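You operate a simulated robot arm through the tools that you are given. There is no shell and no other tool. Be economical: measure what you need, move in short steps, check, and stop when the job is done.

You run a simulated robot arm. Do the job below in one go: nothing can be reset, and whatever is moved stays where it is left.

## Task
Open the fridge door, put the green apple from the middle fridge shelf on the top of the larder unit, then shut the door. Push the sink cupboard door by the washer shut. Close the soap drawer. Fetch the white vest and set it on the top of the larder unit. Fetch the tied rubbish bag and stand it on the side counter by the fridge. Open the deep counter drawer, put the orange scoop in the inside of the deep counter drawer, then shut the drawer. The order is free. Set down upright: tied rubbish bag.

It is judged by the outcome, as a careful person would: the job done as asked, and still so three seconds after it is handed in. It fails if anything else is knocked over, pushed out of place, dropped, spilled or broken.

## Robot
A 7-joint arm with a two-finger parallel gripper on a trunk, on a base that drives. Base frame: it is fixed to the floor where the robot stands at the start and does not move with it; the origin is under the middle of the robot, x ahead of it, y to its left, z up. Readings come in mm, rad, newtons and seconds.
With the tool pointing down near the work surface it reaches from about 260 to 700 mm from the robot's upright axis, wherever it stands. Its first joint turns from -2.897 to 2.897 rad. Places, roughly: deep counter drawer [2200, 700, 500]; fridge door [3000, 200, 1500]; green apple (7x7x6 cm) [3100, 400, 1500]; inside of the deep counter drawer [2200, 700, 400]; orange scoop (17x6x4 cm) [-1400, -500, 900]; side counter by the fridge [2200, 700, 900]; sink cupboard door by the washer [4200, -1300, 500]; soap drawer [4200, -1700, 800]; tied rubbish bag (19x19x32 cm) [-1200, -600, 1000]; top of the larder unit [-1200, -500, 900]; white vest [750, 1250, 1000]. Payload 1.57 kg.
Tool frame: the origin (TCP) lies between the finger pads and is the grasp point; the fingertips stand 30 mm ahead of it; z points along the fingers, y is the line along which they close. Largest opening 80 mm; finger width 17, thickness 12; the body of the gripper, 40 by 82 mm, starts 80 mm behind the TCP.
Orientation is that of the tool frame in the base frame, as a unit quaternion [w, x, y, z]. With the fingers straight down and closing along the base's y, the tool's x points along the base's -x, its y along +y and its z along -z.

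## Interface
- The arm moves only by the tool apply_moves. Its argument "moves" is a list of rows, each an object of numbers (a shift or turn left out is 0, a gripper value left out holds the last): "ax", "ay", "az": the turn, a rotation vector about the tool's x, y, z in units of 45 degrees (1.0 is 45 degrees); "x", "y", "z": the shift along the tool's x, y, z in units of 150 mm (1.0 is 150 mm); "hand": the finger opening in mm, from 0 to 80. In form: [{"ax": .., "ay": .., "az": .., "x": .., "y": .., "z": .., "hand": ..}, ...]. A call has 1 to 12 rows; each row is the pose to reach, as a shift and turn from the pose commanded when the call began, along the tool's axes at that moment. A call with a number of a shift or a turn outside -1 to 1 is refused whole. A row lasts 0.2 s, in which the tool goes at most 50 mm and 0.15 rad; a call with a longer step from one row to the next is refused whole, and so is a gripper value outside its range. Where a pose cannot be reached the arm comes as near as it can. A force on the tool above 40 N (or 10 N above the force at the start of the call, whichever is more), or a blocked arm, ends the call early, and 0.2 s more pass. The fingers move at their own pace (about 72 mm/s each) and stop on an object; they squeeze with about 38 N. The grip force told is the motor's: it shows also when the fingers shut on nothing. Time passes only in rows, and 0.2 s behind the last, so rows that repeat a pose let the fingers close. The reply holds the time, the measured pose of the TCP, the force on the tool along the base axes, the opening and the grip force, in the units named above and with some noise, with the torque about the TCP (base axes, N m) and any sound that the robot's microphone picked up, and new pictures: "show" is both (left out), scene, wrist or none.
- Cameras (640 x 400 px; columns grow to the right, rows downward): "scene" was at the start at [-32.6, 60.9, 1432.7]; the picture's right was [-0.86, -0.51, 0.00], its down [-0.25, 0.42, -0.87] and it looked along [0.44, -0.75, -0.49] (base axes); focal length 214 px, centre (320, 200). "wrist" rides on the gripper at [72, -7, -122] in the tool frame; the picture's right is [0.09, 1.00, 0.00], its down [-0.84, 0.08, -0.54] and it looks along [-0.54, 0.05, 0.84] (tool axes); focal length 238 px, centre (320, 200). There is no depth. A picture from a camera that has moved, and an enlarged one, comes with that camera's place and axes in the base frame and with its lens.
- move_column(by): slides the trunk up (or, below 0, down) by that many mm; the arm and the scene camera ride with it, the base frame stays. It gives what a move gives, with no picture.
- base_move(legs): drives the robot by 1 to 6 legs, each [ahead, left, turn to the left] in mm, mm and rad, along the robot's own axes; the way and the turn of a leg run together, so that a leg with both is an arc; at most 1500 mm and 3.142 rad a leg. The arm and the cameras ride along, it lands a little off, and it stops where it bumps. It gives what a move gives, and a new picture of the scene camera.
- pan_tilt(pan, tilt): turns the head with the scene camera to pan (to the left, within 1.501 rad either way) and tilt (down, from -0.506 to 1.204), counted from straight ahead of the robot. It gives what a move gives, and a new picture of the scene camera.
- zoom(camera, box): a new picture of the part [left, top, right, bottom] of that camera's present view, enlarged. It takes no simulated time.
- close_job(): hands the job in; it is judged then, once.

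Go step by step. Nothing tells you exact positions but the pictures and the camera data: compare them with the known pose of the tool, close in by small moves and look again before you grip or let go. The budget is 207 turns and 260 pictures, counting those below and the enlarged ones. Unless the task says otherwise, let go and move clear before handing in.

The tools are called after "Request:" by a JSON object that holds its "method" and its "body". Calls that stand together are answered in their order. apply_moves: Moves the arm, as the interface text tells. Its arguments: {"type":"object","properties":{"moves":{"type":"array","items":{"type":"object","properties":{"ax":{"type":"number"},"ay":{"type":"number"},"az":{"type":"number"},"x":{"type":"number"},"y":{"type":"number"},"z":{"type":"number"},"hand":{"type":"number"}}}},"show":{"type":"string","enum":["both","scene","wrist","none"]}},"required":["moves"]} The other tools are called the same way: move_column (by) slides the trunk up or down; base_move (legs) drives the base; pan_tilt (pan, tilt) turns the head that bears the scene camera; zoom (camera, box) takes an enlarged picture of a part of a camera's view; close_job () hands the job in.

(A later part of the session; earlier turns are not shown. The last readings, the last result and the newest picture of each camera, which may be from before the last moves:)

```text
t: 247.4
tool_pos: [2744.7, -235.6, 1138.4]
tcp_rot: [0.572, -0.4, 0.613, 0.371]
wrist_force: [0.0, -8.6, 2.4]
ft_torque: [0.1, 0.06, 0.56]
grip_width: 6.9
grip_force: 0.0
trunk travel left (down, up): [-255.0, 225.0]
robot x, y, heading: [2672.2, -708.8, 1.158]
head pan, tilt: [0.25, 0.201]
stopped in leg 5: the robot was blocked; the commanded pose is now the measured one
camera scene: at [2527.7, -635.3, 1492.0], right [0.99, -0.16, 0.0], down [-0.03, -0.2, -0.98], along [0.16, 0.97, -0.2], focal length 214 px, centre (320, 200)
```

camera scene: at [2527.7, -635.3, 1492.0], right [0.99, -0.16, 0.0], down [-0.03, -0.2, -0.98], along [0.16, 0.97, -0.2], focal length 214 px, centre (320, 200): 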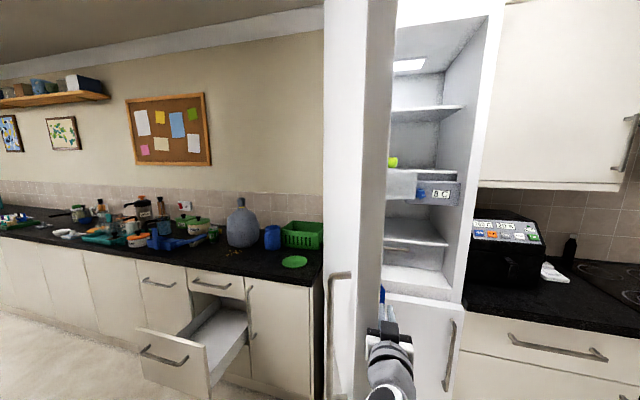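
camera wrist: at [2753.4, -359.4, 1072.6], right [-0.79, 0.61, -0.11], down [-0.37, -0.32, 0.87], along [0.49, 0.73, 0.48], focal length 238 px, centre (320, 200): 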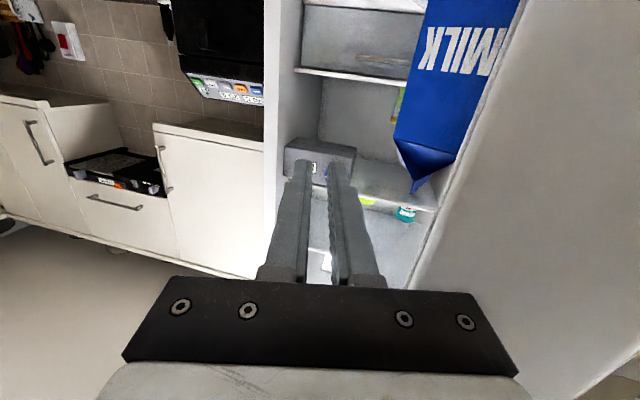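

The door is about 75° open, enough clearance. Apple is at ≈(3050,363,1465). Move right off the door, raise the trunk, and set the tool pitched ~35° down for the grasp.

Request:
{"method": "base_move", "body": {"legs": [[0, -240, 0], [0, 0, 0.28]]}}

Request:
{"method": "move_column", "body": {"by": 222}}

Request:
{"method": "apply_moves", "body": {"moves": [{"ay": 0.17, "x": -0.2, "hand": 80}, {"ay": 0.34, "x": -0.4}, {"ay": 0.51, "x": -0.6}, {"ay": 0.68, "x": -0.8}, {"ay": 0.68, "x": -1.0}], "show": "both"}}

```text
t: 250.9
tool_pos: [2835.0, -329.0, 1138.4]
tcp_rot: [0.514, -0.482, 0.552, 0.446]
wrist_force: [0.5, 1.3, 0.2]
ft_torque: [0.0, 0.02, 0.0]
grip_width: 10.0
grip_force: 0.0
trunk travel left (down, up): [-255.0, 225.0]
robot x, y, heading: [2894.2, -803.0, 1.434]
head pan, tilt: [0.25, 0.201]
camera scene: at [2735.4, -773.8, 1491.9], right [0.99, 0.11, 0.0], down [0.02, -0.2, -0.98], along [-0.11, 0.97, -0.2], focal length 214 px, centre (320, 200)
```

scene: 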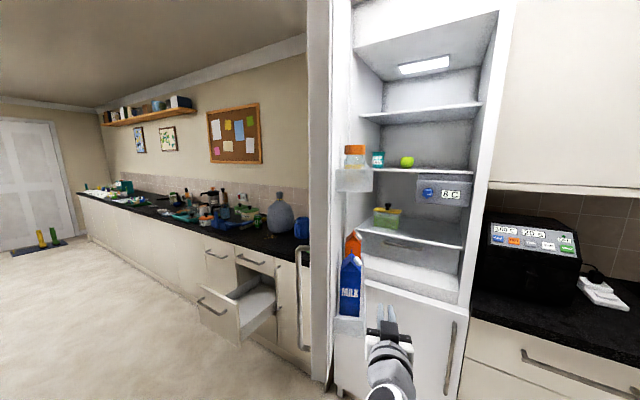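

```text
t: 253.3
tool_pos: [2835.4, -329.6, 1359.7]
tcp_rot: [0.515, -0.482, 0.553, 0.445]
wrist_force: [-0.1, 0.4, -0.6]
ft_torque: [0.01, -0.02, 0.04]
grip_width: 9.9
grip_force: 0.1
trunk travel left (down, up): [-477.0, 3.0]
robot x, y, heading: [2893.2, -805.1, 1.435]
head pan, tilt: [0.25, 0.201]
```

```text
t: 254.5
tool_pos: [2838.3, -316.9, 1509.0]
tcp_rot: [0.35, -0.582, 0.669, 0.302]
wrist_force: [-0.5, 0.1, 0.2]
ft_torque: [-0.01, 0.03, 0.03]
grip_width: 80.1
grip_force: 0.0
trunk travel left (down, up): [-477.0, 3.0]
robot x, y, heading: [2894.8, -803.5, 1.433]
head pan, tilt: [0.25, 0.201]
camera scene: at [2735.6, -773.9, 1713.8], right [0.99, 0.11, 0.0], down [0.02, -0.2, -0.98], along [-0.11, 0.97, -0.2], focal length 214 px, centre (320, 200)
camera wrist: at [2822.9, -457.9, 1518.7], right [-0.99, 0.09, -0.08], down [-0.07, 0.05, 1.0], along [0.09, 0.99, -0.04], focal length 238 px, centre (320, 200)
```

scene: 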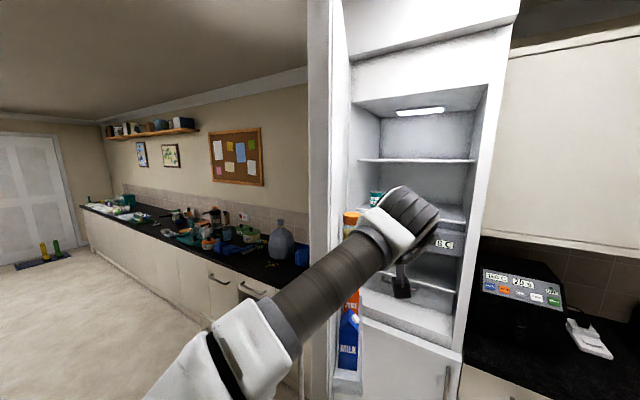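
wrist: 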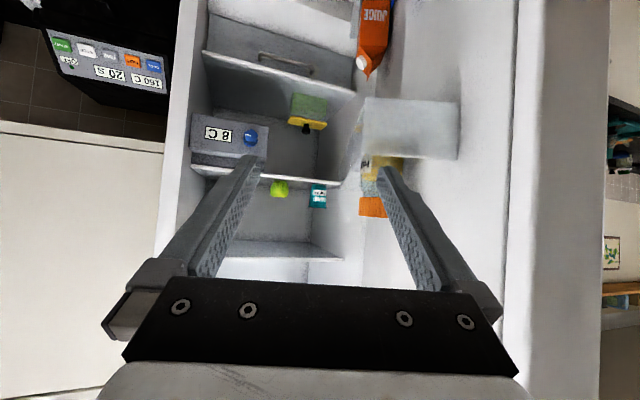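

Apple sits beside a teal jar with clear space. Centre the arm laterally (right 115), then drive in 430 first.

Request:
{"method": "apply_moves", "body": {"moves": [{"y": -0.25}, {"y": -0.5}, {"y": -0.77}], "show": "none"}}

Request:
{"method": "base_move", "body": {"legs": [[430, 0, 0]]}}

Request:
{"method": "apply_moves", "body": {"moves": [{"x": 0.0}], "show": "wrist"}}

```text
t: 255.3
tool_pos: [2952.3, -335.8, 1509.5]
tcp_rot: [0.35, -0.581, 0.67, 0.301]
wrist_force: [-0.2, -0.1, -0.2]
ft_torque: [-0.07, 0.0, -0.01]
grip_width: 80.1
grip_force: 0.0
trunk travel left (down, up): [-477.0, 3.0]
robot x, y, heading: [2891.0, -806.1, 1.434]
head pan, tilt: [0.25, 0.201]
```

```text
t: 258.6
tool_pos: [3009.3, 89.8, 1509.5]
tcp_rot: [0.351, -0.583, 0.668, 0.303]
wrist_force: [-0.2, -0.2, -0.5]
ft_torque: [0.03, 0.01, -0.03]
grip_width: 80.0
grip_force: 0.0
trunk travel left (down, up): [-477.0, 3.0]
robot x, y, heading: [2953.2, -381.7, 1.433]
head pan, tilt: [0.25, 0.201]
camera scene: at [2793.3, -350.3, 1713.8], right [0.99, 0.11, 0.0], down [0.02, -0.2, -0.98], along [-0.11, 0.97, -0.2], focal length 214 px, centre (320, 200)
```

scene: 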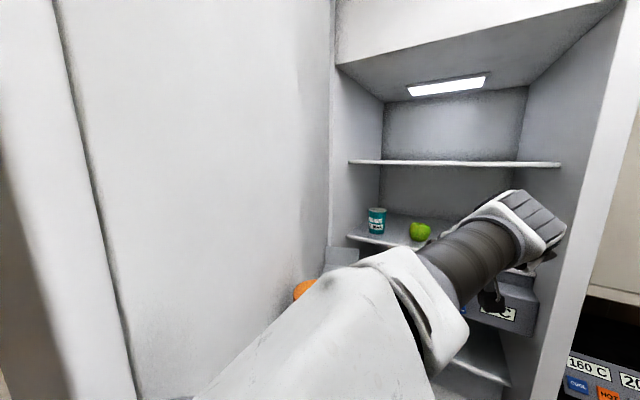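

```text
t: 259.0
tool_pos: [3008.4, 89.1, 1509.4]
tcp_rot: [0.35, -0.582, 0.668, 0.302]
wrist_force: [0.1, 0.9, 0.2]
ft_torque: [0.01, -0.01, 0.01]
grip_width: 80.2
grip_force: 0.0
trunk travel left (down, up): [-477.0, 3.0]
robot x, y, heading: [2954.7, -384.6, 1.442]
head pan, tilt: [0.25, 0.201]
camera wrist: at [2994.3, -51.0, 1518.8], right [-0.99, 0.09, -0.08], down [-0.08, 0.04, 1.0], along [0.09, 1.0, -0.04], focal length 238 px, centre (320, 200)
```

wrist: 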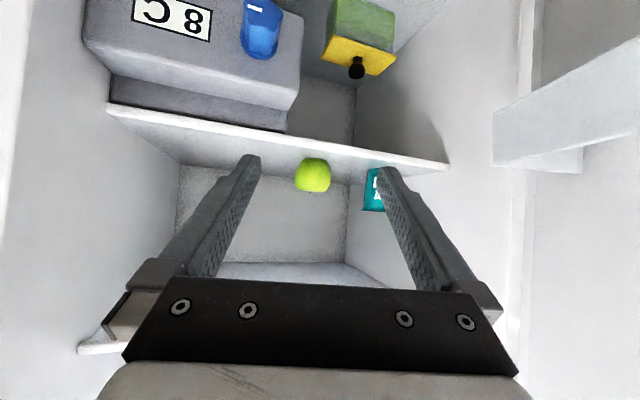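

Request:
{"method": "base_move", "body": {"legs": [[100, 0, 0]]}}

Request:
{"method": "apply_moves", "body": {"moves": [{"z": 0.2, "x": -0.1}, {"z": 0.4, "x": -0.2}, {"z": 0.52, "x": -0.2}], "show": "both"}}

```text
t: 260.4
tool_pos: [3022.3, 189.8, 1508.8]
tcp_rot: [0.35, -0.582, 0.668, 0.302]
wrist_force: [-0.1, 0.9, -0.4]
ft_torque: [0.01, 0.0, -0.01]
grip_width: 80.1
grip_force: 0.0
trunk travel left (down, up): [-477.0, 3.0]
robot x, y, heading: [2962.4, -283.1, 1.441]
head pan, tilt: [0.25, 0.201]
camera scene: at [2806.8, -251.1, 1713.8], right [0.99, 0.11, 0.0], down [0.02, -0.2, -0.98], along [-0.11, 0.97, -0.2], focal length 214 px, centre (320, 200)
```

scene: 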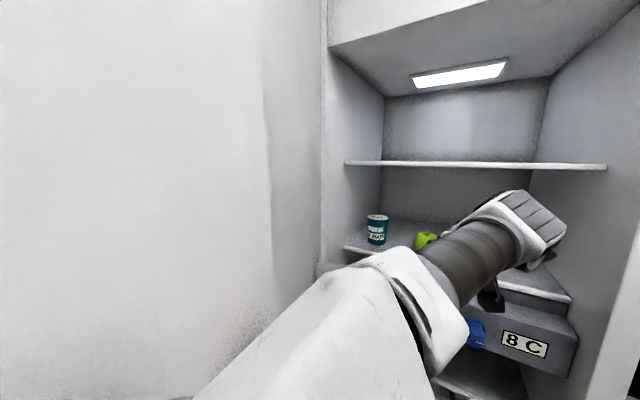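

```text
t: 261.1
tool_pos: [3033.2, 268.6, 1488.6]
tcp_rot: [0.35, -0.583, 0.668, 0.303]
wrist_force: [-0.8, -0.6, 0.5]
ft_torque: [0.02, 0.0, 0.02]
grip_width: 80.0
grip_force: 0.0
trunk travel left (down, up): [-477.0, 3.0]
robot x, y, heading: [2968.5, -281.6, 1.437]
head pan, tilt: [0.25, 0.201]
camera scene: at [2806.8, -251.6, 1713.9], right [0.99, 0.11, 0.0], down [0.02, -0.2, -0.98], along [-0.11, 0.97, -0.2], focal length 214 px, centre (320, 200)
camera wrist: at [3019.2, 129.0, 1498.1], right [-0.99, 0.09, -0.08], down [-0.08, 0.04, 1.0], along [0.09, 1.0, -0.04], focal length 238 px, centre (320, 200)
```

scene: 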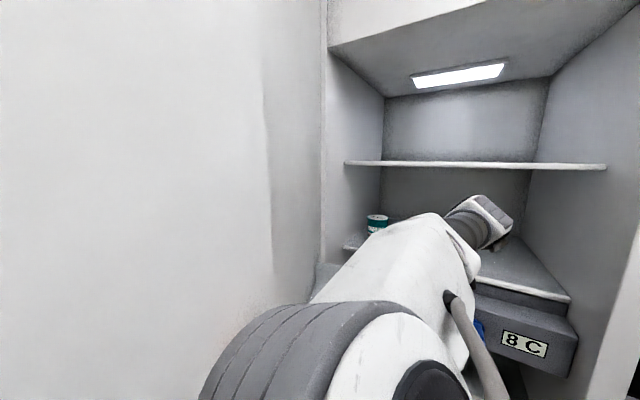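
wrist: 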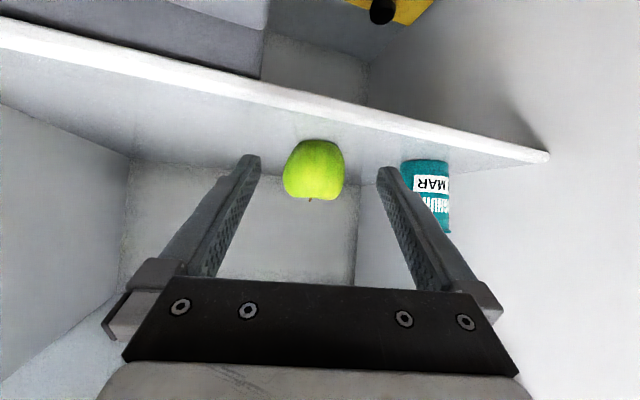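

Request:
{"method": "apply_moves", "body": {"moves": [{"z": 0.2, "x": -0.08, "y": -0.02}, {"z": 0.4, "x": -0.16, "y": -0.03}, {"z": 0.55, "x": -0.2, "y": -0.03}], "show": "wrist"}}

```text
t: 261.9
tool_pos: [3048.9, 351.9, 1467.6]
tcp_rot: [0.35, -0.583, 0.668, 0.303]
wrist_force: [0.8, -0.1, 0.3]
ft_torque: [-0.02, 0.0, 0.01]
grip_width: 80.1
grip_force: 0.0
trunk travel left (down, up): [-477.0, 3.0]
robot x, y, heading: [2966.0, -282.4, 1.437]
head pan, tilt: [0.25, 0.201]
camera wrist: at [3035.1, 212.0, 1476.3], right [-0.99, 0.09, -0.08], down [-0.08, 0.04, 1.0], along [0.09, 1.0, -0.04], focal length 238 px, centre (320, 200)
```

wrist: 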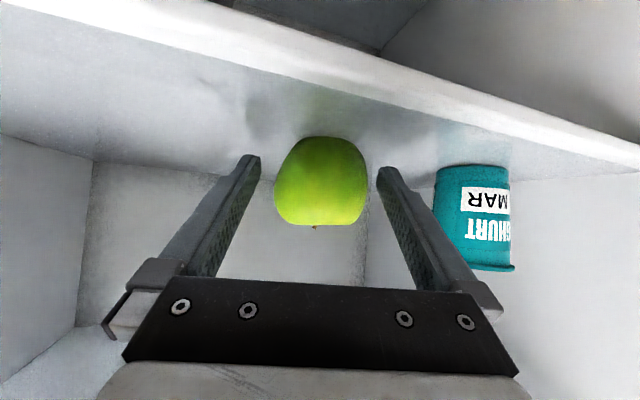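

Request:
{"method": "apply_moves", "body": {"moves": [{"z": 0.1, "x": -0.035}, {"z": 0.19, "x": -0.06}, {"z": 0.19, "x": -0.06, "hand": 40}, {"z": 0.19, "x": -0.06, "hand": 40}, {"z": 0.19, "x": -0.06, "hand": 40}, {"z": 0.19, "x": -0.06, "hand": 40}], "show": "wrist"}}

```text
t: 263.4
tool_pos: [3052.0, 380.4, 1457.8]
tcp_rot: [0.35, -0.582, 0.669, 0.302]
wrist_force: [0.8, 0.0, 0.2]
ft_torque: [0.02, -0.01, 0.0]
grip_width: 63.7
grip_force: 38.4
trunk travel left (down, up): [-477.0, 3.0]
robot x, y, heading: [2964.4, -284.2, 1.435]
head pan, tilt: [0.25, 0.201]
camera wrist: at [3038.7, 240.3, 1467.4], right [-0.99, 0.09, -0.08], down [-0.08, 0.04, 1.0], along [0.09, 1.0, -0.04], focal length 238 px, centre (320, 200)
```

wrist: 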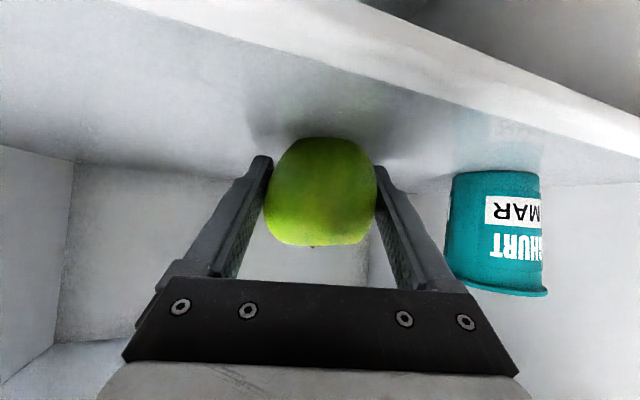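

Apple gripped (64 mm). Lift slightly and withdraw.

Request:
{"method": "apply_moves", "body": {"moves": [{"z": -0.08, "x": -0.11}, {"z": -0.16, "x": -0.23}, {"z": -0.3, "x": -0.1}, {"z": -0.46, "x": 0.0}, {"z": -0.65, "x": 0.13}, {"z": -0.8, "x": 0.23}], "show": "wrist"}}

```text
t: 264.8
tool_pos: [3035.6, 262.3, 1498.8]
tcp_rot: [0.351, -0.582, 0.668, 0.304]
wrist_force: [0.5, -0.7, -1.5]
ft_torque: [-0.02, 0.0, 0.03]
grip_width: 63.4
grip_force: 38.0
trunk travel left (down, up): [-477.0, 3.0]
robot x, y, heading: [2966.4, -281.5, 1.435]
head pan, tilt: [0.25, 0.201]
camera wrist: at [3021.9, 122.0, 1508.5], right [-0.99, 0.09, -0.08], down [-0.07, 0.04, 1.0], along [0.09, 1.0, -0.04], focal length 238 px, centre (320, 200)
```

wrist: 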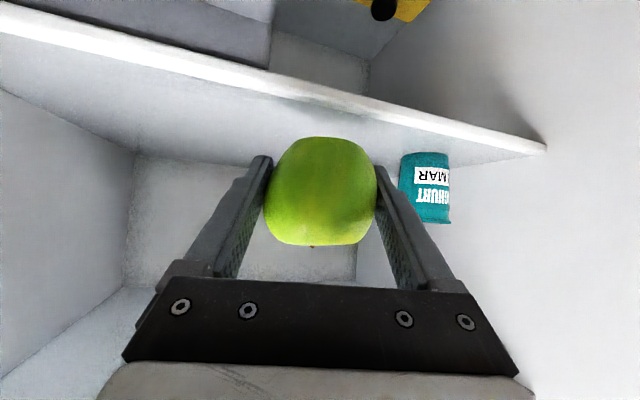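

Request:
{"method": "base_move", "body": {"legs": [[-540, 0, 0], [0, 0, -2.5], [0, 0, -2.49]]}}

```text
t: 284.8
tool_pos: [2391.1, -596.2, 1499.1]
tcp_rot: [-0.099, 0.867, -0.186, -0.452]
wrist_force: [0.8, 0.0, -1.6]
ft_torque: [-0.01, -0.01, 0.04]
grip_width: 63.9
grip_force: 37.7
trunk travel left (down, up): [-477.0, 3.0]
robot x, y, heading: [2894.0, -815.3, 2.722]
head pan, tilt: [0.25, 0.201]
camera scene: at [2819.6, -962.8, 1713.9], right [0.17, 0.99, 0.0], down [0.2, -0.03, -0.98], along [-0.97, 0.17, -0.2], focal length 214 px, centre (320, 200)
```

scene: 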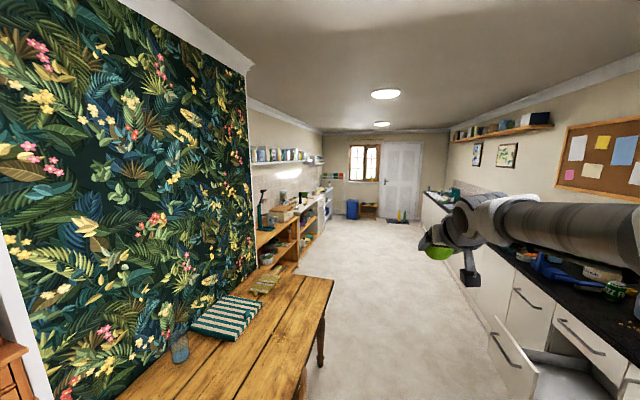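

Drive down the corridor to the larder with the apple.

Request:
{"method": "base_move", "body": {"legs": [[1500, 0, 0.005], [1500, 0, 0], [290, 0, 0], [0, 0, 1.571], [450, 0, 0]]}}

Request:
{"method": "move_column", "body": {"by": -350}}

Request:
{"method": "pan_tilt", "body": {"pan": 0.1, "tilt": 0.6}}

```text
t: 314.5
tool_pos: [-508.1, -440.2, 1498.4]
tcp_rot: [0.254, 0.738, 0.491, -0.386]
wrist_force: [-0.2, 0.1, -1.9]
ft_torque: [0.0, 0.0, 0.0]
grip_width: 63.5
grip_force: 38.4
trunk travel left (down, up): [-477.0, 3.0]
robot x, y, heading: [-297.9, 67.7, -1.967]
head pan, tilt: [0.25, 0.201]
camera scene: at [-150.0, -4.5, 1713.8], right [-0.99, 0.15, 0.0], down [0.03, 0.2, -0.98], along [-0.14, -0.97, -0.2], focal length 214 px, centre (320, 200)
```

scene: 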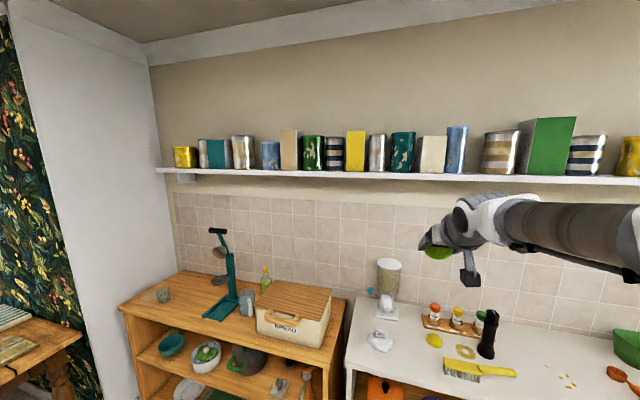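

```text
t: 317.9
tool_pos: [-506.8, -439.7, 1148.5]
tcp_rot: [0.255, 0.738, 0.491, -0.386]
wrist_force: [-0.2, 0.6, -1.6]
ft_torque: [-0.02, -0.03, -0.01]
grip_width: 63.1
grip_force: 38.4
trunk travel left (down, up): [-127.0, 353.0]
robot x, y, heading: [-298.3, 70.5, -1.974]
head pan, tilt: [0.25, 0.201]
```

```text
t: 318.8
tool_pos: [-508.0, -441.5, 1149.4]
tcp_rot: [0.254, 0.739, 0.491, -0.386]
wrist_force: [-0.4, 0.8, -0.8]
ft_torque: [0.0, 0.01, -0.03]
grip_width: 63.1
grip_force: 37.9
trunk travel left (down, up): [-127.0, 353.0]
robot x, y, heading: [-295.3, 68.9, -1.963]
head pan, tilt: [0.099, 0.6]
camera scene: at [-162.1, 3.4, 1327.1], right [-0.96, 0.29, 0.0], down [0.16, 0.54, -0.83], along [-0.24, -0.79, -0.56], focal length 214 px, centre (320, 200)
```

scene: 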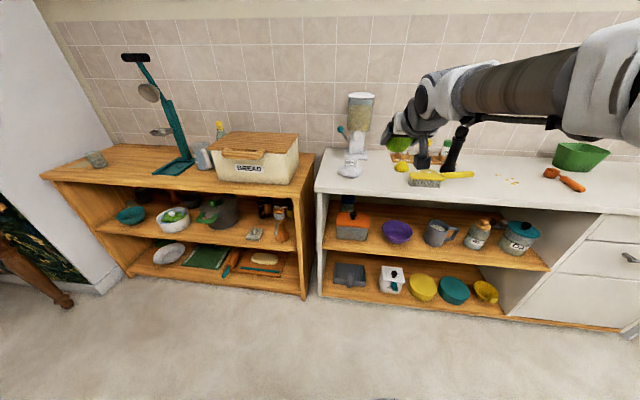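

Free spot for the apple at ≈(−615,−655) between vest, lemon and brush. Drive 238 ahead, 16 right, then lower.

Request:
{"method": "base_move", "body": {"legs": [[238, -16, 0]]}}

Request:
{"method": "move_column", "body": {"by": -120}}

Request:
{"method": "apply_moves", "body": {"moves": [{"z": 0.1, "x": 0.15}, {"z": 0.15, "x": 0.21}], "show": "both"}}

```text
t: 321.0
tool_pos: [-615.0, -653.5, 1147.8]
tcp_rot: [0.254, 0.739, 0.491, -0.386]
wrist_force: [0.0, 0.6, -1.1]
ft_torque: [0.03, -0.04, 0.01]
grip_width: 62.9
grip_force: 38.4
trunk travel left (down, up): [-127.0, 353.0]
robot x, y, heading: [-403.7, -146.4, -1.965]
head pan, tilt: [0.099, 0.6]
camera scene: at [-269.6, -211.9, 1327.1], right [-0.96, 0.29, 0.0], down [0.17, 0.54, -0.83], along [-0.24, -0.79, -0.56], focal length 214 px, centre (320, 200)
```

scene: 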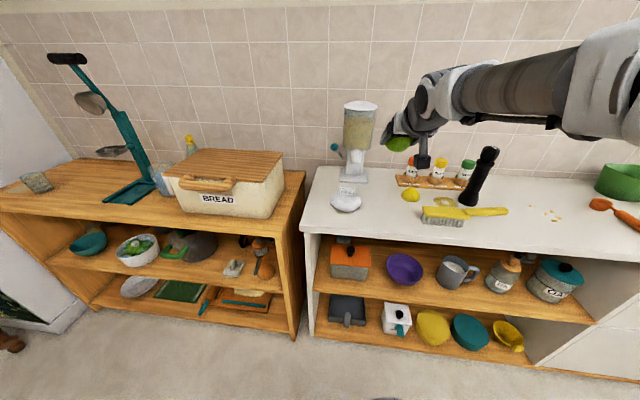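

```text
t: 322.5
tool_pos: [-615.7, -654.2, 1029.0]
tcp_rot: [0.253, 0.739, 0.49, -0.386]
wrist_force: [0.3, -0.9, -1.7]
ft_torque: [0.02, -0.03, 0.01]
grip_width: 63.0
grip_force: 37.4
trunk travel left (down, up): [-7.0, 473.0]
robot x, y, heading: [-409.7, -144.3, -1.971]
head pan, tilt: [0.099, 0.6]
```

```text
t: 323.1
tool_pos: [-614.8, -654.8, 988.3]
tcp_rot: [0.254, 0.739, 0.49, -0.387]
wrist_force: [-0.1, 0.3, -1.2]
ft_torque: [0.02, 0.01, 0.0]
grip_width: 63.1
grip_force: 38.6
trunk travel left (down, up): [-7.0, 473.0]
robot x, y, heading: [-406.5, -142.3, -1.968]
head pan, tilt: [0.099, 0.6]
camera scene: at [-269.6, -211.8, 1207.1], right [-0.96, 0.29, 0.0], down [0.17, 0.54, -0.83], along [-0.24, -0.79, -0.56], focal length 214 px, centre (320, 200)
camera wrist: at [-567.8, -522.5, 998.8], right [0.94, -0.34, -0.08], down [0.06, -0.06, 1.0], along [-0.34, -0.94, -0.04], focal length 238 px, centre (320, 200)
```

scene: 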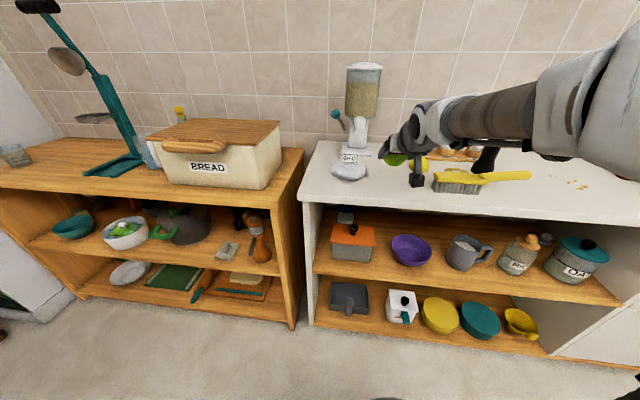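
wrist: 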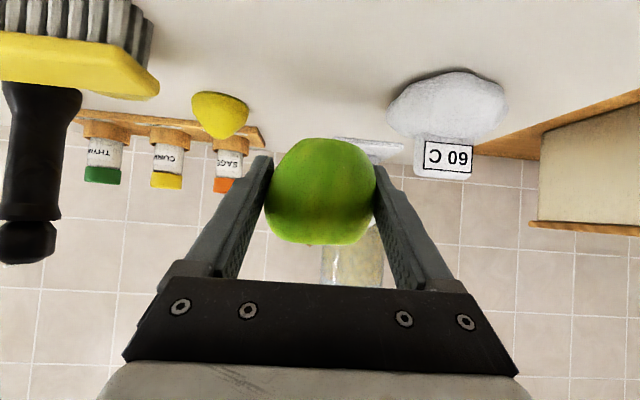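

Request:
{"method": "apply_moves", "body": {"moves": [{"z": 0.08, "x": 0.11}, {"z": 0.15, "x": 0.22}, {"z": 0.18, "x": 0.26}, {"z": 0.2, "x": 0.29}, {"z": 0.22, "x": 0.32}, {"z": 0.24, "x": 0.35}, {"z": 0.26, "x": 0.38}, {"z": 0.28, "x": 0.41}, {"z": 0.3, "x": 0.44}, {"z": 0.32, "x": 0.47}], "show": "wrist"}}

```text
t: 325.3
tool_pos: [-616.2, -655.2, 908.8]
tcp_rot: [0.256, 0.738, 0.488, -0.39]
wrist_force: [2.0, 2.9, 15.2]
ft_torque: [-0.03, 0.31, -0.02]
grip_width: 63.4
grip_force: 38.0
trunk travel left (down, up): [-7.0, 473.0]
robot x, y, heading: [-405.1, -145.7, -1.962]
head pan, tilt: [0.099, 0.6]
camera wrist: at [-567.8, -521.4, 917.2], right [0.94, -0.34, -0.08], down [0.06, -0.05, 1.0], along [-0.34, -0.94, -0.03], focal length 238 px, centre (320, 200)
```

wrist: 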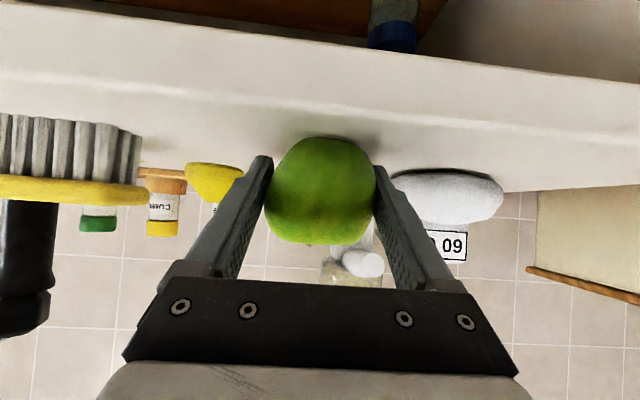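

Apple is touching the top. Open and withdraw.

Request:
{"method": "apply_moves", "body": {"moves": [{"hand": 70}, {"hand": 80}, {"hand": 80}, {"hand": 80}], "show": "none"}}

Request:
{"method": "apply_moves", "body": {"moves": [{"z": -0.2}, {"z": -0.45}, {"z": -0.7}, {"z": -1.0}], "show": "both"}}

```text
t: 326.3
tool_pos: [-614.6, -654.2, 904.1]
tcp_rot: [0.254, 0.739, 0.49, -0.387]
wrist_force: [-1.1, -0.5, 0.2]
ft_torque: [0.01, 0.0, -0.02]
grip_width: 80.0
grip_force: 0.0
trunk travel left (down, up): [-7.0, 473.0]
robot x, y, heading: [-405.3, -146.8, -1.972]
head pan, tilt: [0.099, 0.6]
```

```text
t: 327.3
tool_pos: [-566.4, -541.0, 991.4]
tcp_rot: [0.254, 0.739, 0.49, -0.386]
wrist_force: [1.1, -0.3, -0.3]
ft_torque: [0.01, 0.0, 0.03]
grip_width: 80.2
grip_force: 0.2
trunk travel left (down, up): [-7.0, 473.0]
robot x, y, heading: [-406.4, -148.6, -1.967]
head pan, tilt: [0.099, 0.6]
camera scene: at [-269.6, -212.1, 1207.1], right [-0.96, 0.29, 0.0], down [0.17, 0.54, -0.82], along [-0.24, -0.79, -0.57], focal length 214 px, centre (320, 200)
camera wrist: at [-518.3, -408.4, 1000.5], right [0.94, -0.34, -0.08], down [0.06, -0.06, 1.0], along [-0.34, -0.94, -0.04], focal length 238 px, centre (320, 200)
```

scene: 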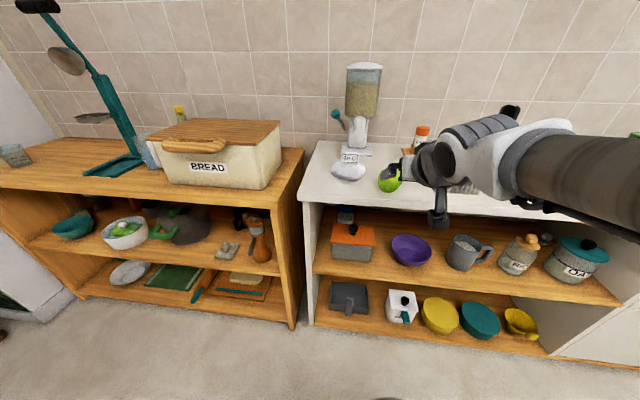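
wrist: 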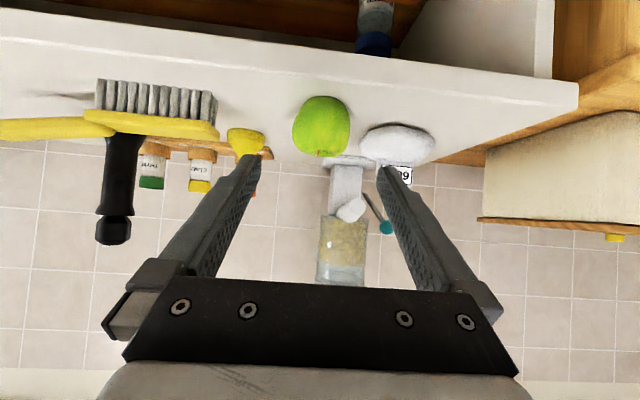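

Apple placed. Next the scoop: raise, point tool down, move right along the larder.

Request:
{"method": "move_column", "body": {"by": 230}}

Request:
{"method": "base_move", "body": {"legs": [[-60, 0, 0], [0, -765, 0]]}}

Request:
{"method": "apply_moves", "body": {"moves": [{"ay": 0.17}, {"ay": 0.34}, {"ay": 0.51}, {"ay": 0.68}, {"ay": 0.85}, {"ay": 1.0}], "show": "none"}}

Request:
{"method": "apply_moves", "body": {"moves": [{"ay": 0.12}, {"ay": 0.22}], "show": "both"}}

```text
t: 329.7
tool_pos: [-566.5, -541.7, 1220.7]
tcp_rot: [0.254, 0.739, 0.49, -0.387]
wrist_force: [0.6, -0.2, -0.7]
ft_torque: [0.03, 0.03, 0.02]
grip_width: 79.9
grip_force: 0.0
trunk travel left (down, up): [-237.0, 243.0]
robot x, y, heading: [-407.3, -144.7, -1.969]
head pan, tilt: [0.099, 0.6]
```

```text
t: 336.5
tool_pos: [-1239.1, -199.6, 1221.5]
tcp_rot: [0.256, 0.736, 0.495, -0.385]
wrist_force: [0.1, 0.1, 0.5]
ft_torque: [0.02, 0.0, -0.03]
grip_width: 80.0
grip_force: 0.0
trunk travel left (down, up): [-237.0, 243.0]
robot x, y, heading: [-1084.7, 196.8, -1.952]
head pan, tilt: [0.099, 0.6]
camera scene: at [-946.9, 134.7, 1437.1], right [-0.96, 0.28, 0.0], down [0.16, 0.54, -0.83], along [-0.23, -0.79, -0.56], focal length 214 px, centre (320, 200)
```

scene: 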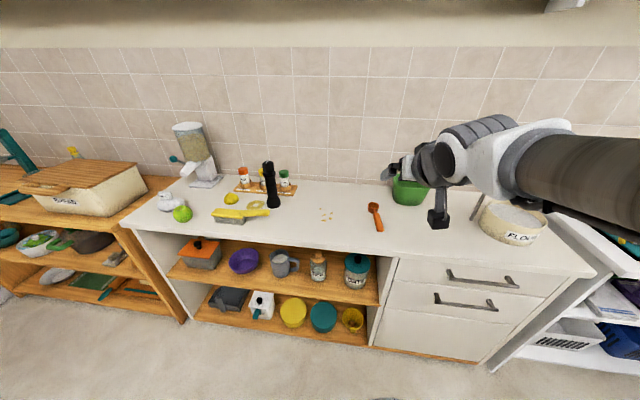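

```text
t: 337.9
tool_pos: [-1238.8, -197.8, 1221.7]
tcp_rot: [0.047, 0.827, 0.555, -0.073]
wrist_force: [-0.2, 0.1, 0.6]
ft_torque: [-0.02, -0.02, -0.01]
grip_width: 80.0
grip_force: 0.1
trunk travel left (down, up): [-237.0, 243.0]
robot x, y, heading: [-1082.8, 197.0, -1.958]
head pan, tilt: [0.099, 0.6]
```

```text
t: 338.5
tool_pos: [-1239.5, -199.5, 1222.1]
tcp_rot: [0.0, 0.831, 0.557, -0.002]
wrist_force: [-0.7, -0.3, -0.3]
ft_torque: [0.03, 0.0, -0.01]
grip_width: 80.0
grip_force: 0.1
trunk travel left (down, up): [-237.0, 243.0]
robot x, y, heading: [-1082.6, 201.7, -1.953]
head pan, tilt: [0.099, 0.6]
camera scene: at [-946.9, 134.7, 1437.1], right [-0.96, 0.28, 0.0], down [0.16, 0.54, -0.83], along [-0.23, -0.79, -0.56], focal length 214 px, centre (320, 200)
camera wrist: at [-1219.3, -129.3, 1341.5], right [0.96, -0.29, 0.0], down [-0.24, -0.8, 0.54], along [-0.16, -0.52, -0.84], focal length 238 px, centre (320, 200)
```

scene: 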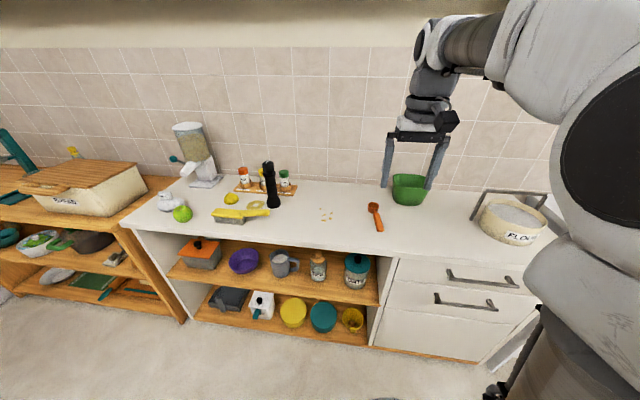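
wrist: 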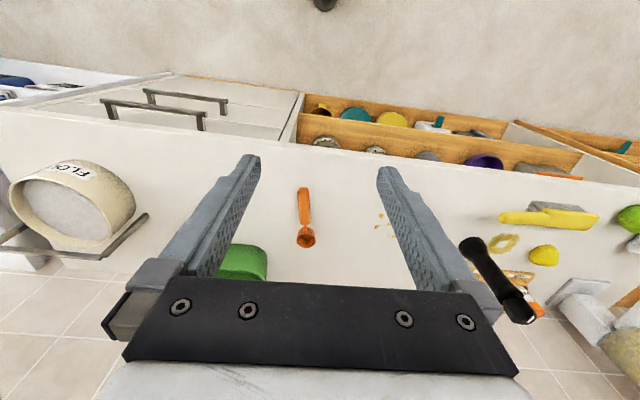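

Scoop lies from (−1331,−362) to bowl (−1375,−520), handle toward me. Drive 120 ahead and position above the handle.

Request:
{"method": "base_move", "body": {"legs": [[120, 0, 0]]}}

Request:
{"method": "apply_moves", "body": {"moves": [{"x": -0.3, "hand": 60}, {"x": -0.6, "y": -0.05, "az": -0.14}, {"x": -0.9, "y": -0.09, "az": -0.14}, {"x": -0.9, "y": -0.09, "z": 0.3, "az": -0.14}, {"x": -0.9, "y": -0.09, "z": 0.6, "az": -0.14}, {"x": -0.9, "y": -0.09, "z": 0.9, "az": -0.14}, {"x": -0.9, "y": -0.09, "z": 1.0, "az": -0.14}], "show": "wrist"}}

```text
t: 339.9
tool_pos: [-1284.9, -309.6, 1221.4]
tcp_rot: [0.0, 0.83, 0.557, -0.003]
wrist_force: [0.0, 0.0, -0.3]
ft_torque: [0.02, 0.0, 0.03]
grip_width: 79.9
grip_force: 0.1
trunk travel left (down, up): [-237.0, 243.0]
robot x, y, heading: [-1129.4, 86.1, -1.954]
head pan, tilt: [0.099, 0.6]
camera scene: at [-991.8, 23.8, 1437.1], right [-0.96, 0.28, 0.0], down [0.16, 0.54, -0.83], along [-0.23, -0.79, -0.56], focal length 214 px, centre (320, 200)
```

scene: 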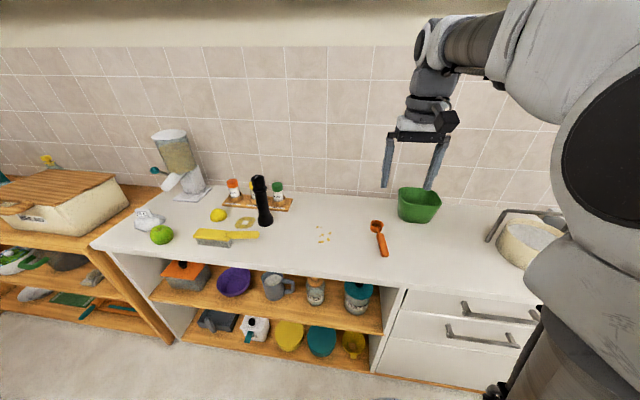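

```text
t: 341.5
tool_pos: [-1347.5, -431.3, 1071.6]
tcp_rot: [0.0, 0.798, 0.603, -0.004]
wrist_force: [-0.2, -0.7, 0.7]
ft_torque: [-0.01, -0.02, 0.0]
grip_width: 60.2
grip_force: 0.1
trunk travel left (down, up): [-237.0, 243.0]
robot x, y, heading: [-1127.1, 86.1, -1.954]
head pan, tilt: [0.099, 0.6]
camera wrist: at [-1335.5, -359.3, 1192.2], right [0.98, -0.18, 0.0], down [-0.15, -0.82, 0.55], along [-0.1, -0.54, -0.84], focal length 238 px, centre (320, 200)
```

wrist: 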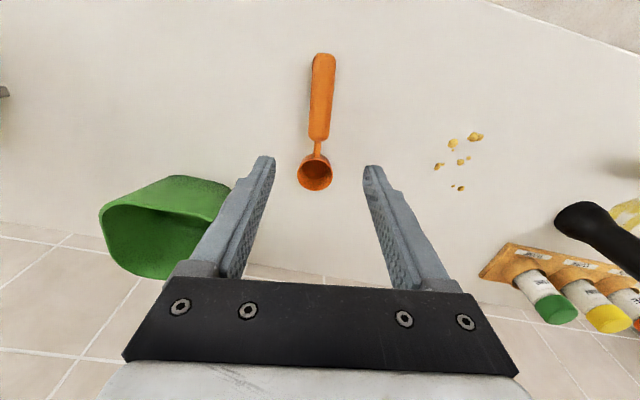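

Request:
{"method": "apply_moves", "body": {"moves": [{"z": 0.3}, {"z": 0.6}, {"z": 0.85}, {"z": 0.92}, {"z": 0.96}, {"z": 0.99}], "show": "wrist"}}

```text
t: 342.9
tool_pos: [-1349.7, -429.8, 922.3]
tcp_rot: [0.0, 0.799, 0.601, -0.003]
wrist_force: [-0.5, 0.1, -0.2]
ft_torque: [-0.02, -0.04, 0.01]
grip_width: 59.9
grip_force: 0.1
trunk travel left (down, up): [-237.0, 243.0]
robot x, y, heading: [-1125.5, 87.9, -1.955]
head pan, tilt: [0.099, 0.6]
camera wrist: at [-1336.5, -358.7, 1043.6], right [0.98, -0.19, 0.0], down [-0.15, -0.82, 0.55], along [-0.1, -0.54, -0.84], focal length 238 px, centre (320, 200)
```

wrist: 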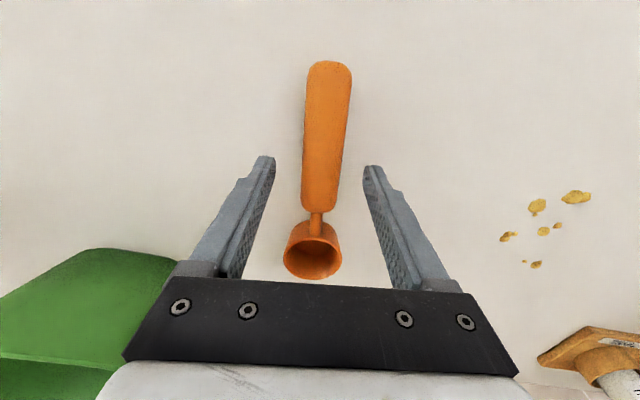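

Request:
{"method": "apply_moves", "body": {"moves": [{"z": 0.03}, {"z": 0.03, "hand": 5}, {"z": 0.03, "hand": 5}, {"z": 0.03, "hand": 5}, {"z": 0.03, "hand": 5}], "show": "none"}}

Request:
{"method": "apply_moves", "body": {"moves": [{"z": -0.1}, {"z": -0.4}, {"z": -0.7}, {"z": -1.0}], "show": "wrist"}}

```text
t: 344.1
tool_pos: [-1350.0, -430.1, 919.1]
tcp_rot: [0.0, 0.799, 0.602, -0.002]
wrist_force: [0.5, 0.8, -0.6]
ft_torque: [-0.02, -0.06, 0.0]
grip_width: 24.9
grip_force: 36.2
trunk travel left (down, up): [-237.0, 243.0]
robot x, y, heading: [-1129.6, 88.4, -1.953]
head pan, tilt: [0.099, 0.6]
```

```text
t: 345.1
tool_pos: [-1347.7, -429.7, 1068.3]
tcp_rot: [0.0, 0.799, 0.601, -0.003]
wrist_force: [-0.8, 0.2, -1.1]
ft_torque: [0.02, -0.01, 0.0]
grip_width: 25.0
grip_force: 36.5
trunk travel left (down, up): [-237.0, 243.0]
robot x, y, heading: [-1124.8, 92.4, -1.957]
head pan, tilt: [0.099, 0.6]
camera wrist: at [-1335.3, -358.5, 1188.5], right [0.98, -0.19, 0.0], down [-0.15, -0.82, 0.54], along [-0.1, -0.53, -0.84], focal length 238 px, centre (320, 200)
```

wrist: 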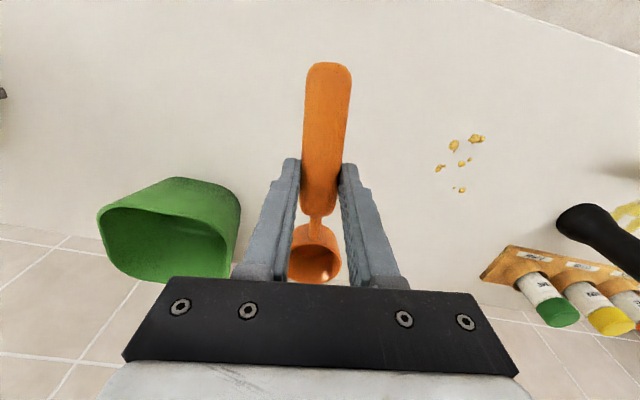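

Scoop held. Lift, back out, turn and carry it to the open drawer.

Request:
{"method": "apply_moves", "body": {"moves": [{"z": -0.3}, {"z": -0.6}, {"z": -0.9}], "show": "none"}}

Request:
{"method": "base_move", "body": {"legs": [[-780, 0, 0], [0, 0, 3.116], [0, -1386, 0], [0, -1386, 0]]}}

Request:
{"method": "pan_tilt", "body": {"pan": -0.2, "tilt": 0.8}}

```text
t: 345.9
tool_pos: [-1348.9, -431.1, 1202.6]
tcp_rot: [-0.001, 0.799, 0.601, -0.003]
wrist_force: [0.4, 0.0, -0.6]
ft_torque: [0.03, -0.03, -0.02]
grip_width: 24.8
grip_force: 35.9
trunk travel left (down, up): [-237.0, 243.0]
robot x, y, heading: [-1126.1, 86.8, -1.955]
head pan, tilt: [0.099, 0.6]
```

```text
t: 381.5
tool_pos: [1910.4, 120.9, 1203.5]
tcp_rot: [0.002, -0.578, 0.816, -0.001]
wrist_force: [-0.7, 0.4, -0.6]
ft_torque: [0.01, 0.01, 0.01]
grip_width: 25.0
grip_force: 36.9
trunk travel left (down, up): [-237.0, 243.0]
robot x, y, heading: [1659.9, -384.8, 1.127]
head pan, tilt: [0.099, 0.6]
camera scene: at [1530.1, -313.8, 1437.1], right [0.94, -0.34, 0.0], down [-0.19, -0.53, -0.83], along [0.28, 0.78, -0.56], focal length 214 px, centre (320, 200)
```

scene: 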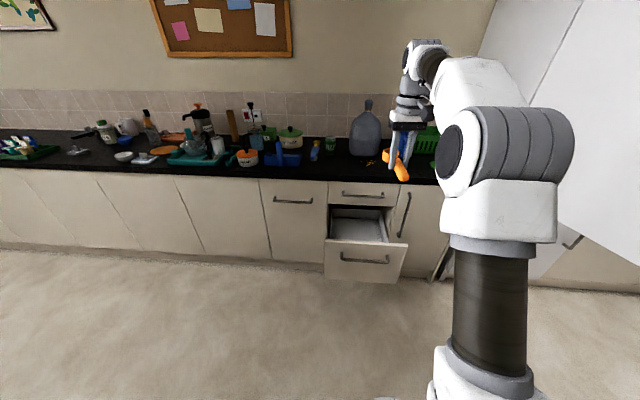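

```text
t: 382.3
tool_pos: [1909.9, 120.8, 1202.8]
tcp_rot: [0.003, -0.577, 0.817, -0.001]
wrist_force: [-0.1, -0.7, -0.9]
ft_torque: [0.02, 0.02, -0.02]
grip_width: 25.1
grip_force: 36.3
trunk travel left (down, up): [-237.0, 243.0]
robot x, y, heading: [1659.9, -380.8, 1.132]
head pan, tilt: [-0.201, 0.799]
camera scene: at [1548.7, -332.5, 1420.2], right [0.8, -0.6, 0.0], down [-0.43, -0.57, -0.7], along [0.42, 0.56, -0.72], focal length 214 px, centre (320, 200)
```

scene: 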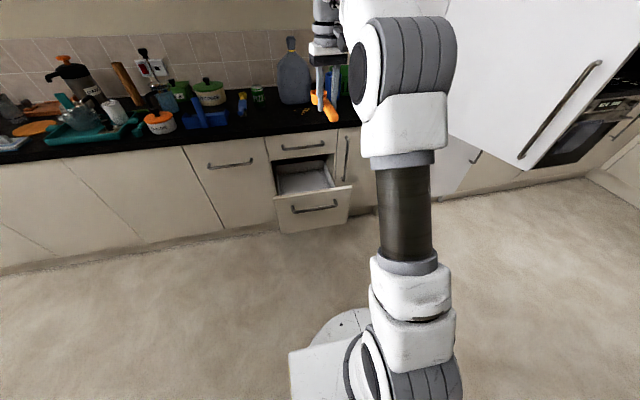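

Align heading and move so the scoop hangs above the drawer's opening.

Request:
{"method": "base_move", "body": {"legs": [[0, 0, 0.03], [332, -15, 0]]}}

Request:
{"method": "apply_moves", "body": {"moves": [{"z": 0.1}], "show": "wrist"}}

```text
t: 385.4
tool_pos: [2044.9, 424.8, 1203.3]
tcp_rot: [0.003, -0.588, 0.809, 0.0]
wrist_force: [-0.9, -0.5, -0.2]
ft_torque: [0.03, 0.01, 0.01]
grip_width: 24.8
grip_force: 36.9
trunk travel left (down, up): [-237.0, 243.0]
robot x, y, heading: [1809.1, -89.1, 1.152]
head pan, tilt: [-0.201, 0.799]
camera scene: at [1696.0, -36.8, 1420.2], right [0.81, -0.58, 0.0], down [-0.42, -0.58, -0.7], along [0.4, 0.57, -0.72], focal length 214 px, centre (320, 200)
```

scene: 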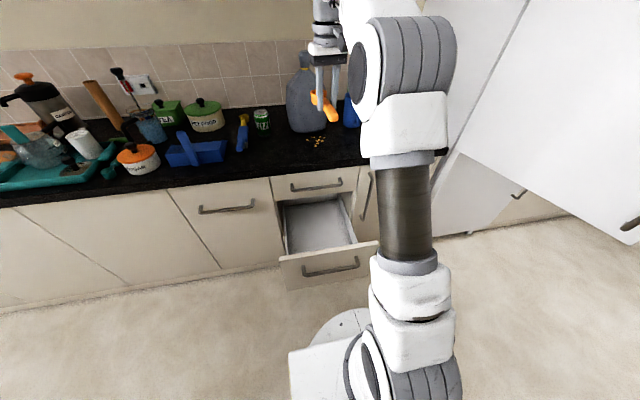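

```text
t: 385.8
tool_pos: [2046.3, 425.0, 1189.5]
tcp_rot: [0.003, -0.589, 0.808, -0.001]
wrist_force: [0.5, -0.2, -0.4]
ft_torque: [-0.02, 0.0, 0.01]
grip_width: 25.0
grip_force: 36.4
trunk travel left (down, up): [-237.0, 243.0]
robot x, y, heading: [1808.5, -87.0, 1.15]
head pan, tilt: [-0.201, 0.799]
camera wrist: at [2028.8, 354.8, 1308.6], right [-0.98, 0.22, 0.0], down [0.18, 0.82, 0.54], along [0.12, 0.53, -0.84], focal length 238 px, centre (320, 200)
```

wrist: 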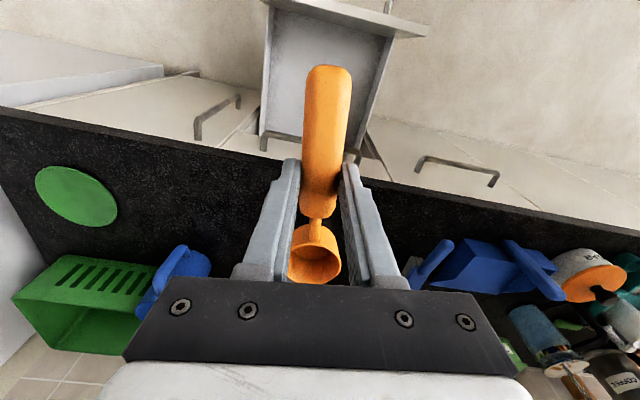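

To avoid the upper handle, rotate the gripper 90° so the scoop lies across the drawer, then lower.

Request:
{"method": "apply_moves", "body": {"moves": [{"az": 0.17}, {"az": 0.34}, {"az": 0.51}, {"az": 0.68}, {"az": 0.85}, {"az": 1.0}], "show": "none"}}

Request:
{"method": "apply_moves", "body": {"moves": [{"az": 0.17}, {"az": 0.34}, {"az": 0.51}, {"az": 0.68}, {"az": 0.85}, {"az": 1.0}], "show": "none"}}

Request:
{"method": "move_column", "body": {"by": -235}}

Request:
{"method": "apply_moves", "body": {"moves": [{"z": 0.05}], "show": "both"}}

```text
t: 387.2
tool_pos: [2046.6, 425.3, 1188.4]
tcp_rot: [0.002, -0.233, 0.973, 0.001]
wrist_force: [0.8, 0.4, -0.4]
ft_torque: [-0.01, 0.06, 0.0]
grip_width: 25.1
grip_force: 36.7
trunk travel left (down, up): [-237.0, 243.0]
robot x, y, heading: [1807.2, -83.8, 1.152]
head pan, tilt: [-0.201, 0.799]
```

```text
t: 388.6
tool_pos: [2046.4, 424.2, 1187.6]
tcp_rot: [0.003, 0.157, 0.988, 0.001]
wrist_force: [0.2, 0.0, 0.0]
ft_torque: [0.01, 0.01, -0.03]
grip_width: 24.8
grip_force: 36.5
trunk travel left (down, up): [-237.0, 243.0]
robot x, y, heading: [1809.4, -84.5, 1.158]
head pan, tilt: [-0.201, 0.799]
```

```text
t: 391.1
tool_pos: [2046.3, 425.1, 952.6]
tcp_rot: [0.002, 0.155, 0.988, 0.002]
wrist_force: [0.3, -1.1, 0.1]
ft_torque: [0.0, -0.01, -0.02]
grip_width: 24.9
grip_force: 36.8
trunk travel left (down, up): [-2.0, 478.0]
robot x, y, heading: [1810.7, -89.7, 1.154]
head pan, tilt: [-0.201, 0.799]
```

```text
t: 391.5
tool_pos: [2046.2, 424.6, 945.9]
tcp_rot: [0.002, 0.155, 0.988, 0.002]
wrist_force: [-0.3, -0.4, -0.8]
ft_torque: [0.0, 0.01, 0.0]
grip_width: 25.0
grip_force: 36.0
trunk travel left (down, up): [-2.0, 478.0]
robot x, y, heading: [1808.6, -86.9, 1.15]
head pan, tilt: [-0.201, 0.799]
camera scene: at [1696.0, -36.8, 1185.2], right [0.81, -0.58, 0.0], down [-0.42, -0.58, -0.7], along [0.4, 0.57, -0.72], focal length 214 px, centre (320, 200)
camera wrist: at [1973.7, 441.1, 1066.2], right [0.22, 0.98, 0.0], down [0.82, -0.18, 0.55], along [0.53, -0.12, -0.84], focal length 238 px, centre (320, 200)
```

scene: 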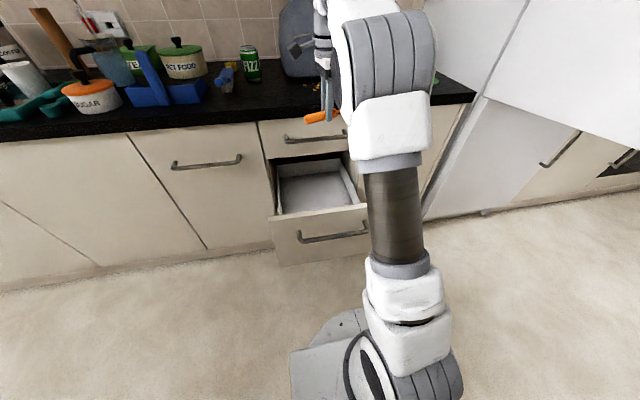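
wrist: 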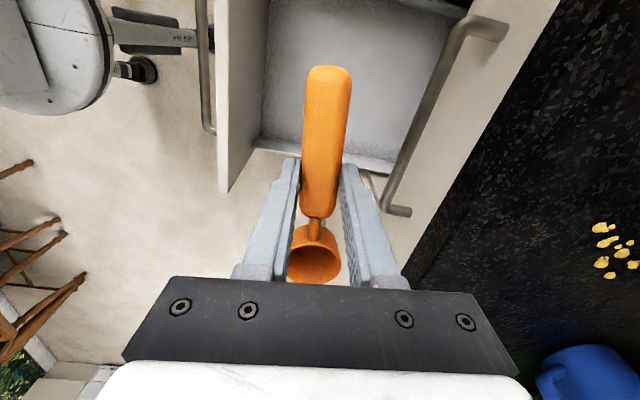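

Request:
{"method": "apply_moves", "body": {"moves": [{"x": 0.17, "y": 0.08}, {"x": 0.17, "y": 0.08, "z": 0.3}, {"x": 0.17, "y": 0.08, "z": 0.6}, {"x": 0.17, "y": 0.08, "z": 0.9}, {"x": 0.17, "y": 0.08, "z": 1.0}], "show": "wrist"}}

```text
t: 392.7
tool_pos: [2026.1, 443.2, 795.6]
tcp_rot: [0.002, 0.156, 0.988, 0.002]
wrist_force: [-0.6, 0.3, 0.2]
ft_torque: [0.02, 0.0, -0.01]
grip_width: 24.9
grip_force: 36.3
trunk travel left (down, up): [-2.0, 478.0]
robot x, y, heading: [1807.6, -84.7, 1.153]
head pan, tilt: [-0.201, 0.799]
camera wrist: at [1954.6, 459.7, 915.7], right [0.22, 0.98, 0.0], down [0.82, -0.19, 0.55], along [0.53, -0.12, -0.84], focal length 238 px, centre (320, 200)
```

wrist: 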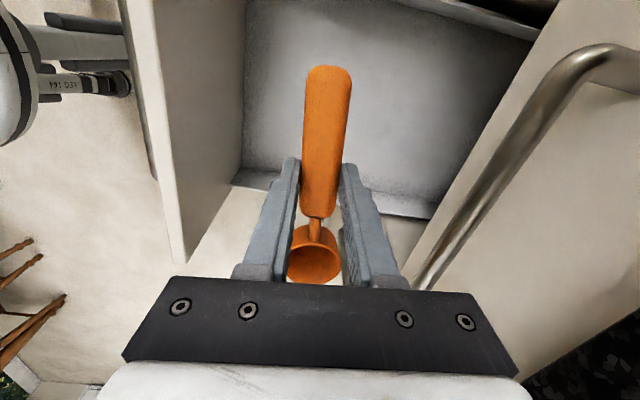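

Shift 40 mm left and a little back for clearance, then lower to the drawer floor.

Request:
{"method": "apply_moves", "body": {"moves": [{"x": 0.27, "y": -0.06}, {"x": 0.27, "y": -0.06, "z": 0.2}, {"x": 0.27, "y": -0.06, "z": 0.4}, {"x": 0.27, "y": -0.06, "z": 0.6}, {"x": 0.27, "y": -0.06, "z": 0.8}], "show": "wrist"}}

```text
t: 393.9
tool_pos: [1985.1, 449.2, 675.3]
tcp_rot: [0.002, 0.156, 0.988, 0.002]
wrist_force: [-0.9, 0.1, -0.3]
ft_torque: [0.01, -0.03, 0.0]
grip_width: 24.8
grip_force: 37.0
trunk travel left (down, up): [-2.0, 478.0]
robot x, y, heading: [1809.0, -83.7, 1.155]
head pan, tilt: [-0.201, 0.799]
camera wrist: at [1913.7, 464.5, 795.2], right [0.22, 0.98, 0.0], down [0.82, -0.18, 0.55], along [0.53, -0.12, -0.84], focal length 238 px, centre (320, 200)
```

wrist: 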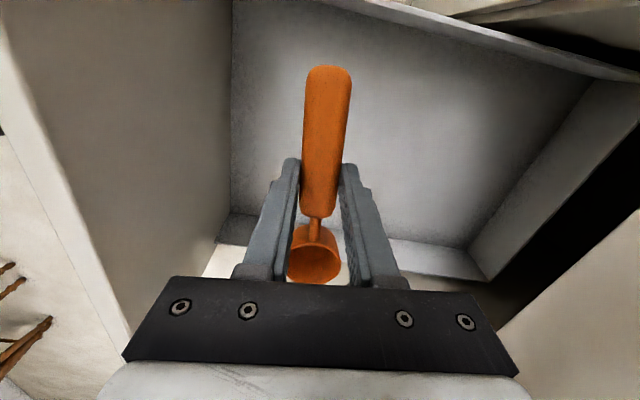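

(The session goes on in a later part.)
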